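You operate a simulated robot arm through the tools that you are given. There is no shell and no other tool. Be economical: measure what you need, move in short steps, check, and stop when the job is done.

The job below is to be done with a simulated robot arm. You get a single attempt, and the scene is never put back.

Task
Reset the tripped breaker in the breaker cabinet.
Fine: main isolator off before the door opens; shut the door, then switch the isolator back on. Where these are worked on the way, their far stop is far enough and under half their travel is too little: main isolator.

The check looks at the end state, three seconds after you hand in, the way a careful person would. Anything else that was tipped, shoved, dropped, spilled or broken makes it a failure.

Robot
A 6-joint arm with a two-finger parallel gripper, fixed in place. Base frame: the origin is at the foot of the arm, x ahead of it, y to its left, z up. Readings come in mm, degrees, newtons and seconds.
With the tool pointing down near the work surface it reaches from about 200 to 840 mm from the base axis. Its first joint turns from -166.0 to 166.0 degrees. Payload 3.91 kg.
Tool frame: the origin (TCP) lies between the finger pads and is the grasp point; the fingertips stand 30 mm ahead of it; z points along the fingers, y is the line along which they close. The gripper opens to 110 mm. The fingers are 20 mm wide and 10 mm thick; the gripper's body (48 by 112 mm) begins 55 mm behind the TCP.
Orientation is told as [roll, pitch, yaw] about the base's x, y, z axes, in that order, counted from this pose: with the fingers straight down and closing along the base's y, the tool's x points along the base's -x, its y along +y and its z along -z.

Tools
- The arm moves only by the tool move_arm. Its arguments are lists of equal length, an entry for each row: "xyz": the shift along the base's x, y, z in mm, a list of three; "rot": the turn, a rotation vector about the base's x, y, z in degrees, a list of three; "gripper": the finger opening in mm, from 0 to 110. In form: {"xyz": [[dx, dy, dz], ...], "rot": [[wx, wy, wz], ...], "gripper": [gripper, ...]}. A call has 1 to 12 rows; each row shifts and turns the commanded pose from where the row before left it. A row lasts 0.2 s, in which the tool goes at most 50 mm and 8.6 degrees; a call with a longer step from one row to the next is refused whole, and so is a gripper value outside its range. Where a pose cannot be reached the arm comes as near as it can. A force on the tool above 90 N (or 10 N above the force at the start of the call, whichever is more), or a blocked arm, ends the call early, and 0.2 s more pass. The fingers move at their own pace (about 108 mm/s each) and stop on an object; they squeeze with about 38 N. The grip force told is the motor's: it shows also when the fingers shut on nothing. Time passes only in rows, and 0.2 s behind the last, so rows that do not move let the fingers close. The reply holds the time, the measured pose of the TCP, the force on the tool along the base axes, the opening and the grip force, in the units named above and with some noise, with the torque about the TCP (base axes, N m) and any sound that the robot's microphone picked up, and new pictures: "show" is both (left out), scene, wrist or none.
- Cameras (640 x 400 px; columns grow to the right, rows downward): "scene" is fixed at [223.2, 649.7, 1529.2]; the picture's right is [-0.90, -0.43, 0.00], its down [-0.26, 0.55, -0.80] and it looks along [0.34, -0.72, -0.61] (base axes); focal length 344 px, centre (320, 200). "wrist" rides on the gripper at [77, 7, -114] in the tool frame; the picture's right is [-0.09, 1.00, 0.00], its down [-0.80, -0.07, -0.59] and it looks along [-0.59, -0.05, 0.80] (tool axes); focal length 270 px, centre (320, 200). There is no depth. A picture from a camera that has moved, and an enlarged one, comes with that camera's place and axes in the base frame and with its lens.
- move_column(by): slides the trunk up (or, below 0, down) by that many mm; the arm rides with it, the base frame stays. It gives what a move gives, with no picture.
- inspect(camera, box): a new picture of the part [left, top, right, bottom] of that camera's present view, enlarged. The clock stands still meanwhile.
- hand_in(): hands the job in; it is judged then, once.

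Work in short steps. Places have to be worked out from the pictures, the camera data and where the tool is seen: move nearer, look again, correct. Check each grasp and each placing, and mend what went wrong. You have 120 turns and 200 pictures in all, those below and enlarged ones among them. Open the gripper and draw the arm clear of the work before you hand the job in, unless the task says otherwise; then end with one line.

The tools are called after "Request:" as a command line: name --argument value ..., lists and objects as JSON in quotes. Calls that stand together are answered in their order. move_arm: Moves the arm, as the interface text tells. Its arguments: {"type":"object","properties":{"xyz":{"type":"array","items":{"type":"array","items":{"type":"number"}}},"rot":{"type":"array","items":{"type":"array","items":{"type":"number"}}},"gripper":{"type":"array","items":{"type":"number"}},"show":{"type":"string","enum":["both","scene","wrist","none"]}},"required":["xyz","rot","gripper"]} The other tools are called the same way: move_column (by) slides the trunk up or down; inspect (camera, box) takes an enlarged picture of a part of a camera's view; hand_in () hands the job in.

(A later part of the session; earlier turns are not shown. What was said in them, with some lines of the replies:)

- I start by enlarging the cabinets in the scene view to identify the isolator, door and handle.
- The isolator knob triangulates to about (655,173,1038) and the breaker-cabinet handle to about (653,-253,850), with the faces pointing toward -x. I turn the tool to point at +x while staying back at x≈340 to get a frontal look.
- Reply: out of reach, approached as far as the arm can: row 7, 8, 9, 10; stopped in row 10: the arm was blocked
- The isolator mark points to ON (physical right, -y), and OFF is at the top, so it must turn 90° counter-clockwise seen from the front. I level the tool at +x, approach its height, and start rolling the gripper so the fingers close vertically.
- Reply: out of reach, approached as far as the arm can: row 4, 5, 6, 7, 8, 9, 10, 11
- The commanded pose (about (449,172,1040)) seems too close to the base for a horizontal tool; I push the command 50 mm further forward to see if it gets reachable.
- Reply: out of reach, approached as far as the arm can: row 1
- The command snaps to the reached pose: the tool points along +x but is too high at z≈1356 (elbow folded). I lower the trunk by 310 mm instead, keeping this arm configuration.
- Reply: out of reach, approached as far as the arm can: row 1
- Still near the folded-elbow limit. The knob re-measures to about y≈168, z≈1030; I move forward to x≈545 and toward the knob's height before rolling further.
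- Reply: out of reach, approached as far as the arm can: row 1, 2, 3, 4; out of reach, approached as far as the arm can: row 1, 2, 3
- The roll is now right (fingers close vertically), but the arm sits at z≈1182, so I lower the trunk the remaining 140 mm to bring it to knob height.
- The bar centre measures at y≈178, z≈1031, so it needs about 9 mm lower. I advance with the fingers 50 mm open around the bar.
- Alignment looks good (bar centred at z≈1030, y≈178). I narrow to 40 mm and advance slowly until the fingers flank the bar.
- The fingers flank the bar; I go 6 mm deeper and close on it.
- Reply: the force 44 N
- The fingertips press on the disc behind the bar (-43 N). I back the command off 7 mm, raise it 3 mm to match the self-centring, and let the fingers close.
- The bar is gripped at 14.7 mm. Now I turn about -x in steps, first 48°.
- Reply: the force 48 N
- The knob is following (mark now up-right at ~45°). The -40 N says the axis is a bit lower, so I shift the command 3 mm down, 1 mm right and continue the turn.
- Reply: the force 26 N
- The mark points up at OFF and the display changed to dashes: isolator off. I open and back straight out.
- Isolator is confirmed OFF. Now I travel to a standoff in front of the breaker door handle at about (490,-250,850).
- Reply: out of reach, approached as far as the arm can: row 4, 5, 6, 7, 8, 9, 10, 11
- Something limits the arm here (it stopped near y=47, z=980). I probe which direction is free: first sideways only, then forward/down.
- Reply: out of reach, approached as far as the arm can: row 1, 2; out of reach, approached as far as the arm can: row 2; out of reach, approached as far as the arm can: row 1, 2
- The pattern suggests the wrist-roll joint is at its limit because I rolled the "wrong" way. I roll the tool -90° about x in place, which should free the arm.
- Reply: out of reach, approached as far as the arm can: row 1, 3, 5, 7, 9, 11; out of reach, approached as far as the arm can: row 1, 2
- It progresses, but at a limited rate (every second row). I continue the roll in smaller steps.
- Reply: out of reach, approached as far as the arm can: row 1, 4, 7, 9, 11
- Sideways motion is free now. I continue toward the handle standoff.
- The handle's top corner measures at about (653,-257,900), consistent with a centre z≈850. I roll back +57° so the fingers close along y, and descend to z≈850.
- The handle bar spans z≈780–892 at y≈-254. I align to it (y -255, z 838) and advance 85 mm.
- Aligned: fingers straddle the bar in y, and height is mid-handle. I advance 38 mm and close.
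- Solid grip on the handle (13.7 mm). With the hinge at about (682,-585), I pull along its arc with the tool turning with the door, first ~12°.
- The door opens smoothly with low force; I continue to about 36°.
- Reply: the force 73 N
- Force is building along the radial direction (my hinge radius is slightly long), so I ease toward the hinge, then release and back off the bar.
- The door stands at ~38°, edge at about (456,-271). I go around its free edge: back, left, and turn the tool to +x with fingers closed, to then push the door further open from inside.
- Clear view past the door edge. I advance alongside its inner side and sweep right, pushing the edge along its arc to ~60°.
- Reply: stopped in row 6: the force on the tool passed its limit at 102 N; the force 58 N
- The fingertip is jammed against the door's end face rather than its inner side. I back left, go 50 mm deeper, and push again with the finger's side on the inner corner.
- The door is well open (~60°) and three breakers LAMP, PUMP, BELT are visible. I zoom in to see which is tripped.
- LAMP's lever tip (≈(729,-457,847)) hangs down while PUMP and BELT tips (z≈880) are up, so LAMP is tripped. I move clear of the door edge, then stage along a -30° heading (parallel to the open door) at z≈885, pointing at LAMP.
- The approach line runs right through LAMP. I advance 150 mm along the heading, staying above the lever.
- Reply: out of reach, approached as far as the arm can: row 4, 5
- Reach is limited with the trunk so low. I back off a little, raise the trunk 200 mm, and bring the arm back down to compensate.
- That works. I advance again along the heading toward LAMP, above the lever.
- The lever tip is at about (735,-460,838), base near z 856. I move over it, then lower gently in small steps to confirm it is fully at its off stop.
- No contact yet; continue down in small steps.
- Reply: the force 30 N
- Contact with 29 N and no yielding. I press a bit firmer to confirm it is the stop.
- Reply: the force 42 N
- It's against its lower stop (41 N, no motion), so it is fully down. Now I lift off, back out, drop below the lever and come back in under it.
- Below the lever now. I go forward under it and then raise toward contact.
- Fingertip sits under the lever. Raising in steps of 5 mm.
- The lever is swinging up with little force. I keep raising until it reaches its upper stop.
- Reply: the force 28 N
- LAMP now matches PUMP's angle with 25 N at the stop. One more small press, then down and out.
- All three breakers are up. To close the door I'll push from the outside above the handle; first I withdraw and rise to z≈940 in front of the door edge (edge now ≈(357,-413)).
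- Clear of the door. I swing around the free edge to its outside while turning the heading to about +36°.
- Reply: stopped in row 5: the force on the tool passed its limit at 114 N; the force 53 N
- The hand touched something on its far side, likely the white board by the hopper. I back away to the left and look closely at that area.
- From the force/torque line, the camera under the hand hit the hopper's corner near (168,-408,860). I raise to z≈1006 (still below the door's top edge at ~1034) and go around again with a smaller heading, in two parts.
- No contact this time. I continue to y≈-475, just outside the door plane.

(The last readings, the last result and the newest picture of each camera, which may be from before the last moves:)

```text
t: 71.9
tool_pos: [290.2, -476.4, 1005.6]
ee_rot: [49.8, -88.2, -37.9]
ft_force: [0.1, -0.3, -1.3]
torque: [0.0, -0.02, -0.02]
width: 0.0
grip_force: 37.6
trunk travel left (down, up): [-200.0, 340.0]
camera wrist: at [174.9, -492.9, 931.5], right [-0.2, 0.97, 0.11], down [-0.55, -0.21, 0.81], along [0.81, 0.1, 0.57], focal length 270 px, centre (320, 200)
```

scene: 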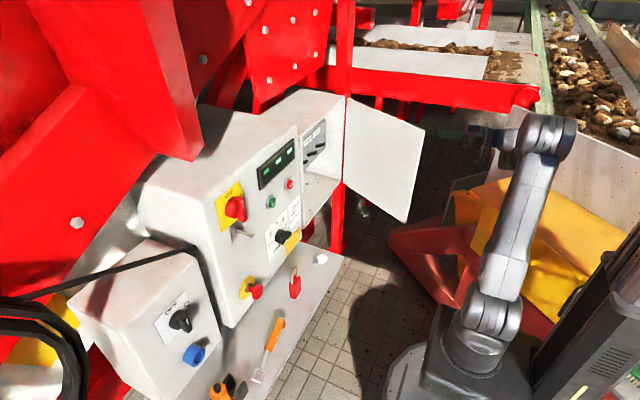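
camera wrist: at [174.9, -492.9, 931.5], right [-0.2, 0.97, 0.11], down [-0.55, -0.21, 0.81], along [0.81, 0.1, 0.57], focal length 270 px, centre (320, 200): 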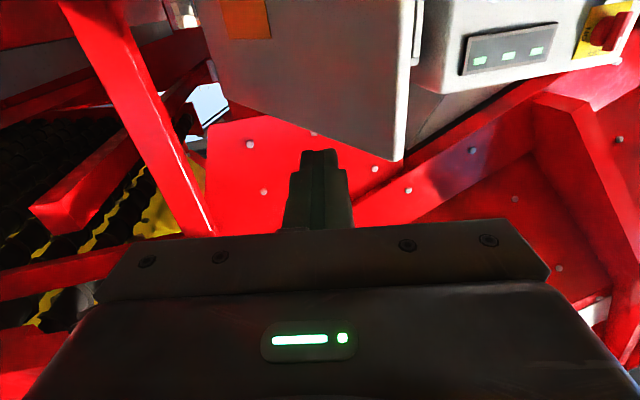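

I'm on the outer side with the door's corner at ≈(355,-403). I now push the outer face near the edge along the closing arc, first from ~62° to ~46°.

Request:
move_arm --xyz '[[35, 10, 0], [8, 16, 0], [8, 16, 0], [13.5, 21, 0], [13.5, 21, 0], [16, 19, 0], [16, 19, 0]]' --rot '[[0, 0, 0], [0, 0, 0], [0, 0, 0], [0, 0, 0], [0, 0, 0], [0, 0, 0], [0, 0, 0]]' --gripper '[0, 0, 0, 0, 0, 0, 0]'

```text
t: 73.5
tool_pos: [401.1, -354.6, 1006.8]
ee_rot: [49.9, -88.1, -37.9]
ft_force: [0.8, -0.4, -0.9]
torque: [0.01, 0.03, 0.0]
width: 0.0
grip_force: 37.7
trunk travel left (down, up): [-200.0, 340.0]
camera wrist: at [284.9, -370.3, 932.0], right [-0.2, 0.97, 0.11], down [-0.55, -0.21, 0.81], along [0.81, 0.1, 0.57], focal length 270 px, centre (320, 200)
```

scene: 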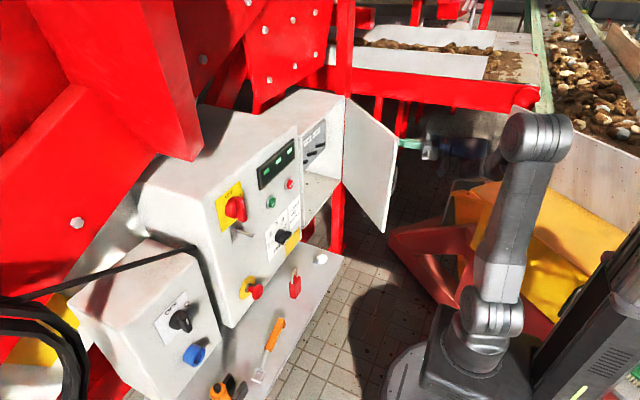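
wrist: 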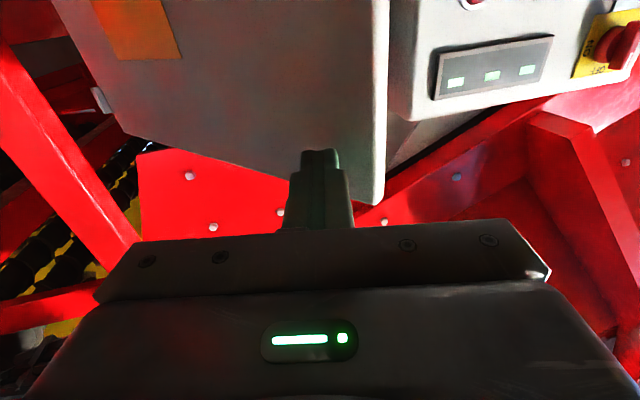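

The door swings along nicely. Continue the arc to ~14°, turning the heading back toward +x.

Request:
move_arm --xyz '[[18, 17, 0], [18, 17, 0], [20, 15, 0], [21, 14, 0], [21, 12, 0], [22, 12, 0], [23, 10, 0], [23, 9, 0]]' --rot '[[0, 0, 0], [0, 0, -2], [0, 0, -2], [0, 0, -2], [0, 0, -2], [0, 0, -2], [0, 0, -2], [0, 0, 0]]' --gripper '[0, 0, 0, 0, 0, 0, 0, 0]'

```text
t: 75.3
tool_pos: [565.7, -246.9, 1006.6]
ee_rot: [50.9, -88.0, -50.9]
ft_force: [-0.6, 0.0, 0.6]
torque: [-0.05, 0.0, 0.02]
width: 0.0
grip_force: 37.8
trunk travel left (down, up): [-200.0, 340.0]
camera wrist: at [450.7, -240.1, 932.2], right [0.0, 0.99, 0.11], down [-0.58, -0.09, 0.81], along [0.82, -0.07, 0.57], focal length 270 px, centre (320, 200)
```

scene: 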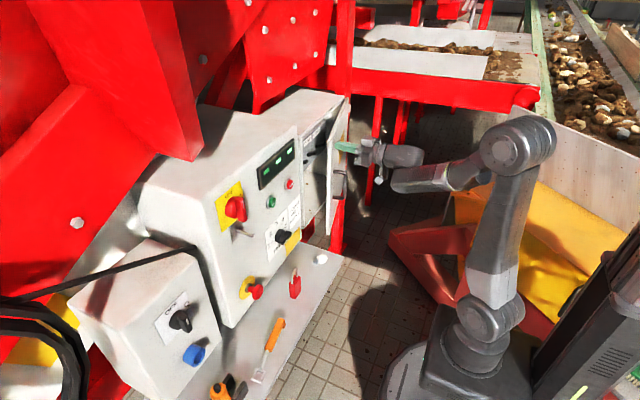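
wrist: 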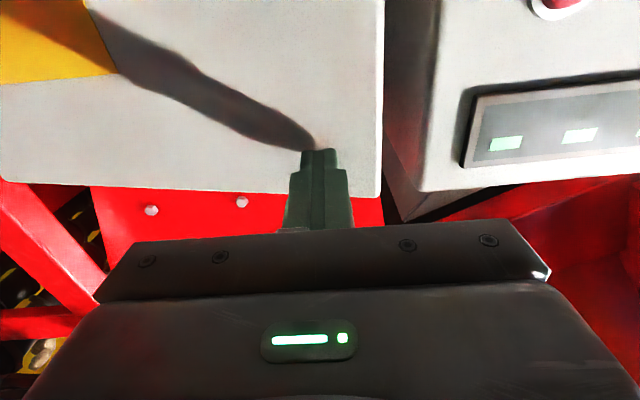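

Nearly shut. I push straight on in smaller steps until the door seats.

Request:
move_arm --xyz '[[16, 4, 0], [16, 4, 0], [14, 3, 0], [12, 2, 0], [10, 0, 0], [8, 0, 0], [6, 0, 0], [5, 0, 0]]' --rot '[[0, 0, 0], [0, 0, 0], [0, 0, 0], [0, 0, 0], [0, 0, 0], [0, 0, 0], [0, 0, 0], [0, 0, 0]]' --gripper '[0, 0, 0, 0, 0, 0, 0, 0]'

```text
t: 77.1
tool_pos: [650.2, -234.9, 1006.1]
ee_rot: [49.2, -88.1, -49.3]
ft_force: [-28.2, 6.8, -9.1]
torque: [-0.22, 0.01, 0.21]
width: 0.1
grip_force: 37.9
trunk travel left (down, up): [-200.0, 340.0]
camera wrist: at [533.7, -227.4, 932.0], right [0.0, 0.99, 0.11], down [-0.58, -0.09, 0.81], along [0.82, -0.07, 0.57], focal length 270 px, centre (320, 200)
```

scene: 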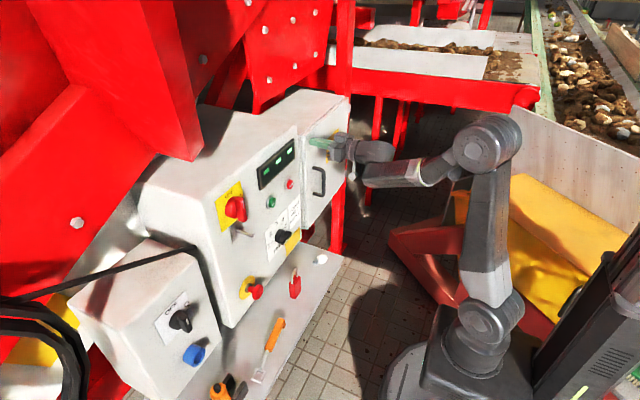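
wrist: 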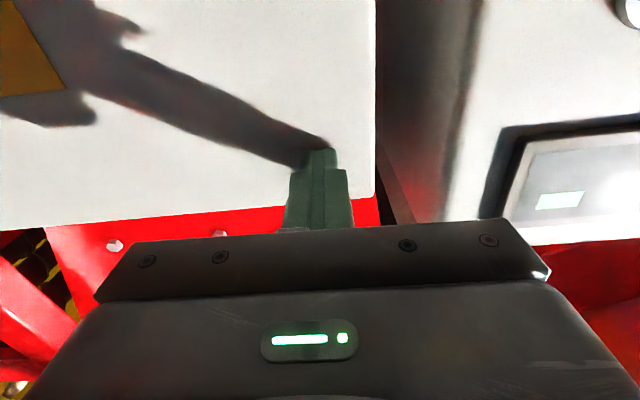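

28 N resistance at the closed position. One slightly firmer press, then retreat and compare the door gap to the initial view.

Request:
move_arm --xyz '[[4, 0, 0], [2, 0, 0], [-15, 0, 0], [-35, 0, 0], [-40, 0, 0], [-40, 0, 0]]' --rot '[[0, 0, 0], [0, 0, 0], [0, 0, 0], [0, 0, 0], [0, 0, 0], [0, 0, 0]]' --gripper '[0, 0, 0, 0, 0, 0]' --show "wrist"

Request:
inspect --camera "scene" --box '[200, 80, 360, 180]'

```text
t: 77.7
tool_pos: [650.1, -235.4, 1007.2]
ee_rot: [47.6, -88.0, -47.8]
ft_force: [-76.8, 11.7, -5.7]
torque: [-0.84, -0.53, 0.41]
width: 0.0
grip_force: 37.6
trunk travel left (down, up): [-200.0, 340.0]
stopped in row 2: the force on the tool passed its limit at 94 N (the readings are from after the stop); the commanded pose is now the measured one
camera wrist: at [533.7, -226.9, 932.5], right [0.01, 0.99, 0.11], down [-0.58, -0.09, 0.81], along [0.82, -0.07, 0.57], focal length 270 px, centre (320, 200)
```

wrist: 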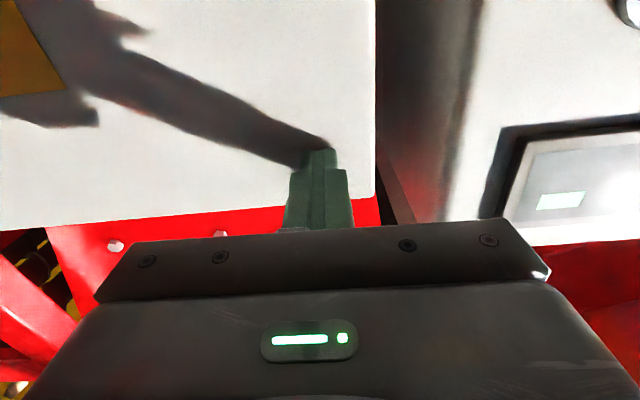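

```text
4.00 times, centred on (280, 130) of scene
camera zoom: at [223.2, 649.7, 1529.2], right [-0.9, -0.43, 0.0], down [-0.26, 0.55, -0.8], along [0.34, -0.72, -0.61], focal length 1374 px, centre (480, 480)
```

zoom: 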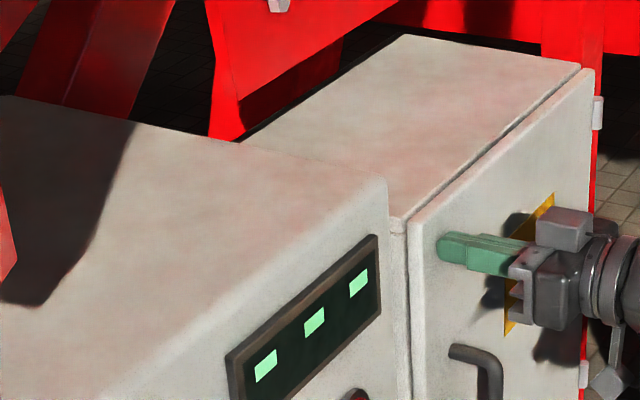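

The door is fully seated as at the start. I retreat and travel across to the isolator's standoff.

Request:
move_arm --xyz '[[-25, 0, 0], [-40, 0, 0], [-40, 0, 0], [-25, 30, 4], [0, 40, 4], [0, 40, 4], [0, 40, 4], [0, 40, 4], [0, 40, 0], [0, 40, 0], [0, 40, 0]]' --rot '[[0, 0, 0], [0, 0, 0], [0, 0, 0], [0, 0, 0], [0, 0, 0], [0, 0, 0], [0, 0, 0], [0, 0, 0], [0, 0, 0], [0, 0, 0], [0, 0, 0]]' --gripper '[0, 0, 0, 40, 40, 40, 40, 40, 40, 40, 40]'

```text
t: 80.1
tool_pos: [529.3, 75.0, 1022.9]
ee_rot: [41.5, -87.7, -41.7]
ft_force: [-0.2, -0.6, -0.5]
torque: [0.02, -0.02, -0.01]
width: 40.0
grip_force: 0.1
trunk travel left (down, up): [-200.0, 340.0]
camera wrist: at [412.3, 84.2, 948.9], right [0.0, 0.99, 0.11], down [-0.57, -0.09, 0.82], along [0.82, -0.07, 0.57], focal length 270 px, centre (320, 200)
```

scene: 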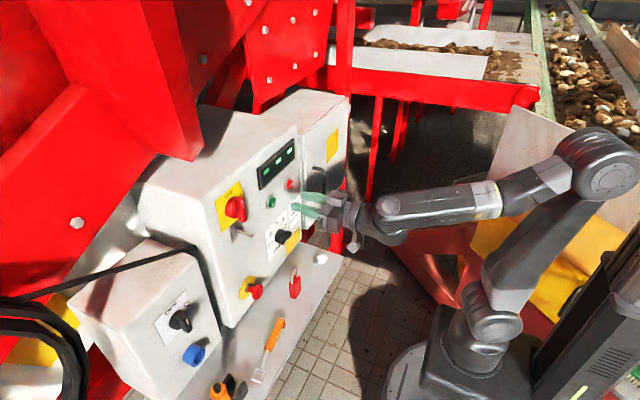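
wrist: 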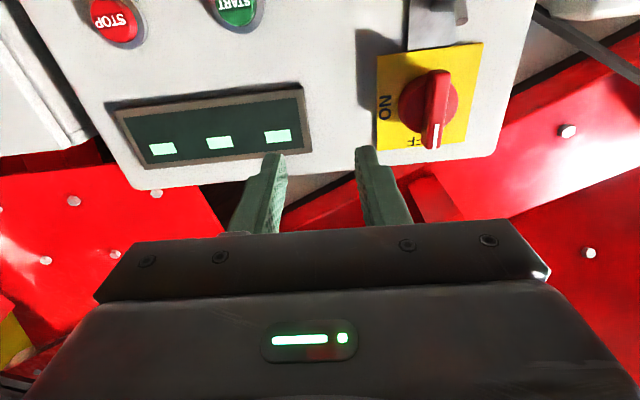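

Travel is smooth. I go to y≈176 in front of the knob and test whether the +90° roll is available here.

Request:
move_arm --xyz '[[0, 40, 2], [0, 40, 3], [10, 21, 0]]' --rot '[[0, 0, 0], [0, 0, 0], [0, 0, 0]]' --gripper '[40, 40, 40]' --show "wrist"

Request:
move_arm --xyz '[[0, 0, 0], [0, 0, 0], [0, 0, 0], [0, 0, 0], [0, 0, 0], [0, 0, 0], [0, 0, 0], [0, 0, 0], [0, 0, 0], [0, 0, 0], [0, 0, 0], [0, 0, 0]]' --rot '[[8, 0, 0], [8, 0, 0], [8, 0, 0], [8, 0, 0], [8, 0, 0], [8, 0, 0], [8, 0, 0], [8, 0, 0], [8, 0, 0], [8, 0, 0], [8, 0, 0], [4, 0, 0]]' --gripper '[40, 40, 40, 40, 40, 40, 40, 40, 40, 40, 40, 40]' --show "none"

```text
t: 80.9
tool_pos: [539.3, 176.1, 1026.4]
ee_rot: [42.7, -87.7, -42.9]
ft_force: [0.4, -0.1, -0.7]
torque: [0.0, 0.03, 0.03]
width: 40.0
grip_force: 0.1
trunk travel left (down, up): [-200.0, 340.0]
camera wrist: at [421.9, 184.0, 953.6], right [0.01, 0.99, 0.12], down [-0.57, -0.09, 0.82], along [0.82, -0.07, 0.57], focal length 270 px, centre (320, 200)
```

wrist: 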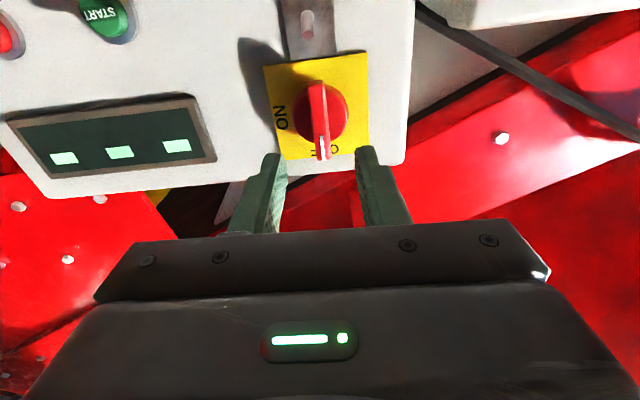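

```text
t: 83.5
tool_pos: [539.5, 175.4, 1027.6]
ee_rot: [90.0, 3.7, -88.3]
ft_force: [-0.4, -0.1, 0.6]
torque: [0.01, 0.03, 0.0]
width: 40.0
grip_force: 0.0
trunk travel left (down, up): [-200.0, 340.0]
```

The roll is available. I roll back to vertical alignment and advance on the knob bar (axis y≈176, z≈1027).

Request:
move_arm --xyz '[[0, 0, 0], [0, 0, 0], [0, 0, 0], [0, 0, 0], [0, 0, 0], [0, 0, 0], [0, 0, 0], [0, 0, 0], [0, 0, 0], [0, 0, 0], [0, 0, 0], [0, 0, 0]]' --rot '[[-7.8, 0, 0], [-7.8, 0, 0], [-7.8, 0, 0], [-7.8, 0, 0], [-7.8, 0, 0], [-7.8, 0, 0], [-7.8, 0, 0], [-7.8, 0, 0], [-7.8, 0, 0], [-7.8, 0, 0], [-7.8, 0, 0], [-7.8, 0, -1.7]]' --gripper '[40, 40, 40, 40, 40, 40, 40, 40, 40, 40, 40, 40]' --show "none"

Request:
move_arm --xyz '[[30, 0, 0], [30, 0, 0], [10, 0, 0]]' --rot '[[0, 0, 0], [0, 0, 0], [0, 0, 0]]' --gripper '[40, 40, 40]'

```text
t: 86.1
tool_pos: [537.9, 175.1, 1025.7]
ee_rot: [-6.6, -88.3, 4.6]
ft_force: [-1.2, -0.2, -0.2]
torque: [-0.01, 0.06, 0.05]
width: 40.0
grip_force: 0.0
trunk travel left (down, up): [-200.0, 340.0]
```

```text
t: 86.9
tool_pos: [608.2, 176.2, 1026.3]
ee_rot: [-1.6, -88.4, -0.2]
ft_force: [0.1, 0.1, 0.3]
torque: [0.01, -0.02, -0.01]
width: 39.8
grip_force: 0.0
trunk travel left (down, up): [-200.0, 340.0]
camera wrist: at [492.1, 185.4, 953.3], right [0.03, 1.0, 0.09], down [-0.57, -0.05, 0.82], along [0.82, -0.08, 0.57], focal length 270 px, centre (320, 200)
```

scene: 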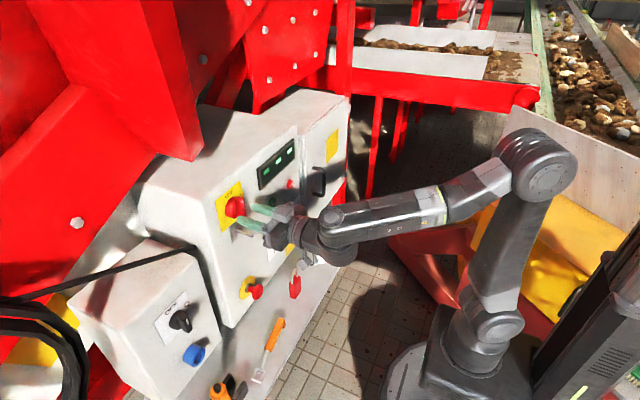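
wrist: 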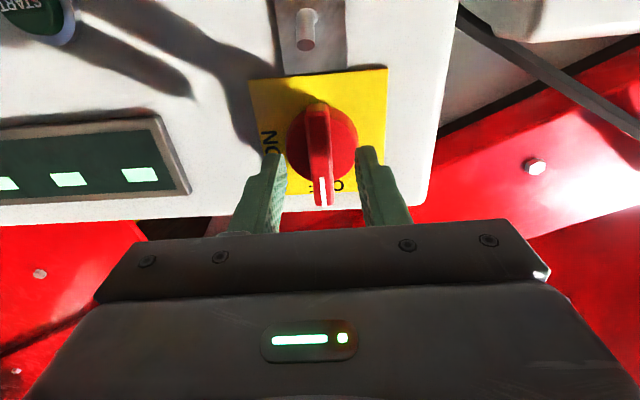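

The bar is centred between the fingers. I advance to the earlier grip depth (x≈627) and close.

Request:
move_arm --xyz '[[10, 0, 0], [9, 0, 0], [0, 0, 0], [0, 0, 0], [0, 0, 0]]' --rot '[[0, 0, 0], [0, 0, 0], [0, 0, 0], [0, 0, 0], [0, 0, 0]]' --gripper '[40, 40, 8, 8, 8]' --show "wrist"

```text
t: 88.1
tool_pos: [626.9, 175.4, 1027.7]
ee_rot: [-0.5, -88.4, -1.2]
ft_force: [-2.2, -4.3, -1.5]
torque: [0.01, 0.21, 0.69]
width: 14.5
grip_force: 45.1
trunk travel left (down, up): [-200.0, 340.0]
camera wrist: at [510.6, 185.2, 953.4], right [0.03, 1.0, 0.09], down [-0.57, -0.05, 0.82], along [0.82, -0.08, 0.57], focal length 270 px, centre (320, 200)
```

wrist: 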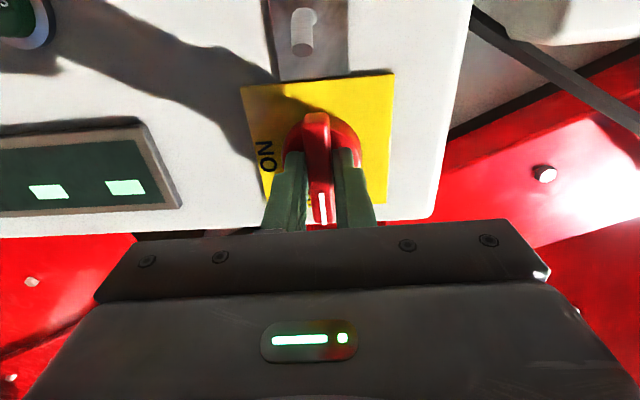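

Gripped at 14.5 mm. Now I turn +48° about x (clockwise toward ON).

Request:
move_arm --xyz '[[0, 0, 0], [0, 0, 0], [0, 0, 0], [0, 0, 0], [0, 0, 0], [0, 0, 0], [0, 0, 0]]' --rot '[[8, 0, 0], [8, 0, 0], [8, 0, 0], [8, 0, 0], [8, 0, 0], [8, 0, 0], [0, 0, 0]]' --gripper '[8, 8, 8, 8, 8, 8, 8]' --show "wrist"

```text
t: 89.7
tool_pos: [628.5, 177.8, 1027.7]
ee_rot: [87.0, -42.0, -87.9]
ft_force: [5.6, 14.5, 14.2]
torque: [-0.11, -0.53, 1.3]
width: 14.0
grip_force: 45.3
trunk travel left (down, up): [-200.0, 340.0]
camera wrist: at [510.7, 238.5, 986.8], right [0.03, 0.6, 0.8], down [-0.57, -0.64, 0.51], along [0.82, -0.47, 0.33], focal length 270 px, centre (320, 200)
```

wrist: 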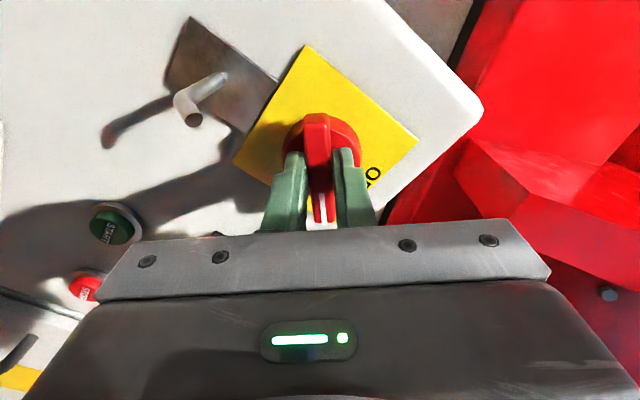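

The knob follows with low forces. I turn the remaining ~43° to the ON stop.

Request:
move_arm --xyz '[[0, 1, 1], [0, 0, 0], [0, 0, 0], [0, 0, 0], [0, 0, 0], [0, 0, 0], [0, 0, 0]]' --rot '[[8, 0, 0], [8, 0, 0], [8, 0, 0], [8, 0, 0], [8, 0, 0], [4, 0, 0], [0, 0, 0]]' --gripper '[8, 8, 8, 8, 8, 8, 8]'

```text
t: 91.3
tool_pos: [628.1, 178.2, 1031.2]
ee_rot: [88.5, 2.1, -88.4]
ft_force: [12.2, 14.9, 28.9]
torque: [-1.04, -1.47, 0.14]
width: 14.0
grip_force: 45.6
trunk travel left (down, up): [-200.0, 340.0]
camera wrist: at [510.6, 250.5, 1043.4], right [0.03, -0.12, 0.99], down [-0.57, -0.81, -0.08], along [0.82, -0.57, -0.09], focal length 270 px, centre (320, 200)
```

scene: 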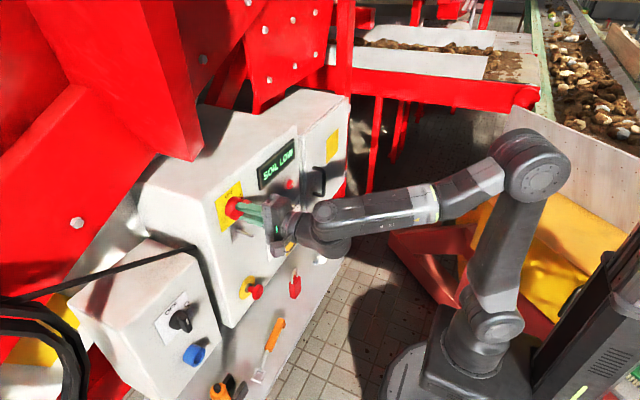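
wrist: 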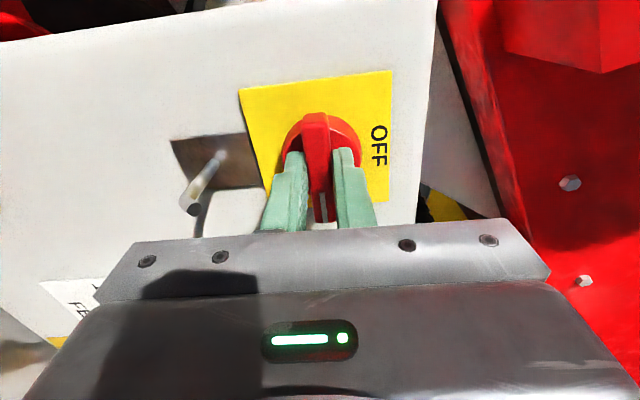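

The knob is back at ON and the display shows SOIL LOW again. I open and draw straight back.

Request:
move_arm --xyz '[[0, 0, 0], [0, 0, 0], [-20, 0, 0], [-40, 0, 0], [-40, -10, 0], [-30, -20, 10]]' --rot '[[0, 0, 0], [0, 0, 0], [0, 0, 0], [0, 0, 0], [0, 0, 0], [0, 0, 0]]' --gripper '[50, 50, 50, 50, 60, 80]'

Request:
inspect --camera "scene" --box '[190, 100, 366, 260]'

```text
t: 92.7
tool_pos: [496.0, 146.1, 1036.5]
ee_rot: [88.3, 1.9, -88.5]
ft_force: [0.0, 0.1, -1.3]
torque: [-0.03, -0.01, -0.07]
width: 79.9
grip_force: 0.0
trunk travel left (down, up): [-200.0, 340.0]
camera wrist: at [380.4, 218.2, 1049.7], right [0.03, -0.12, 0.99], down [-0.57, -0.81, -0.08], along [0.82, -0.57, -0.1], focal length 270 px, centre (320, 200)
```

scene: 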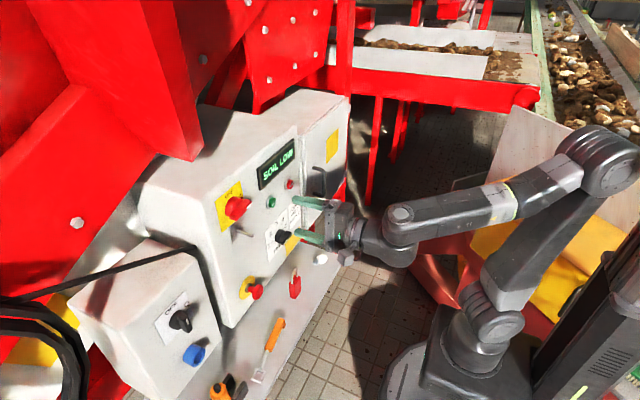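
wrist: 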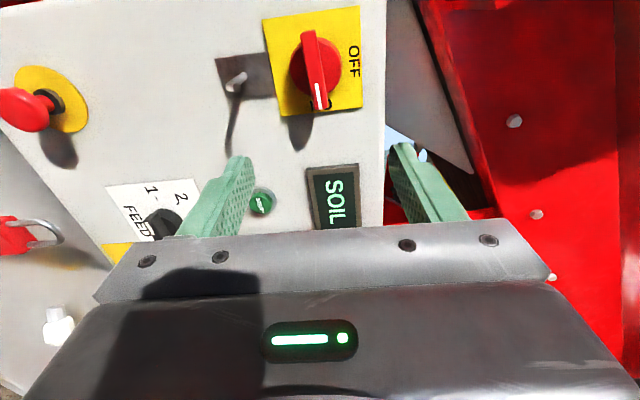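

```text
2.50 times, centred on (278, 180) of scene
camera zoom: at [223.2, 649.7, 1529.2], right [-0.9, -0.43, 0.0], down [-0.26, 0.55, -0.8], along [0.34, -0.72, -0.61], focal length 859 px, centre (425, 250)
```

zoom: 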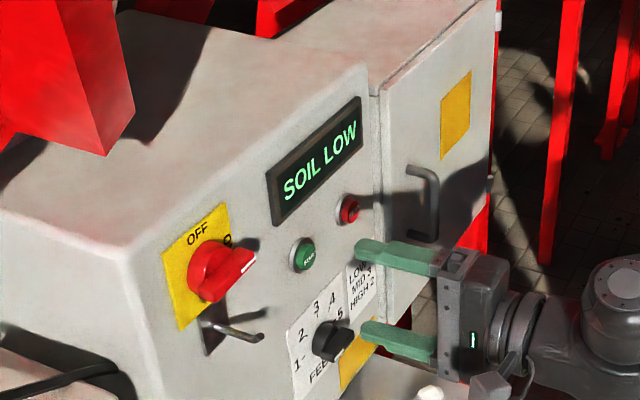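

The isolator is ON, the door is shut, the LAMP breaker was left up, and nothing else looks changed. The gripper is open and clear, so I hand in.

Request:
hand_in

```text
The job is handed in.
```

I reset the tripped LAMP breaker with the main isolator off, shut the door, and switched the isolator back on. On the way, the gripper's camera housing bumped the corner of the hopper beside the cabinet; nothing looks out of place in the last pictures.
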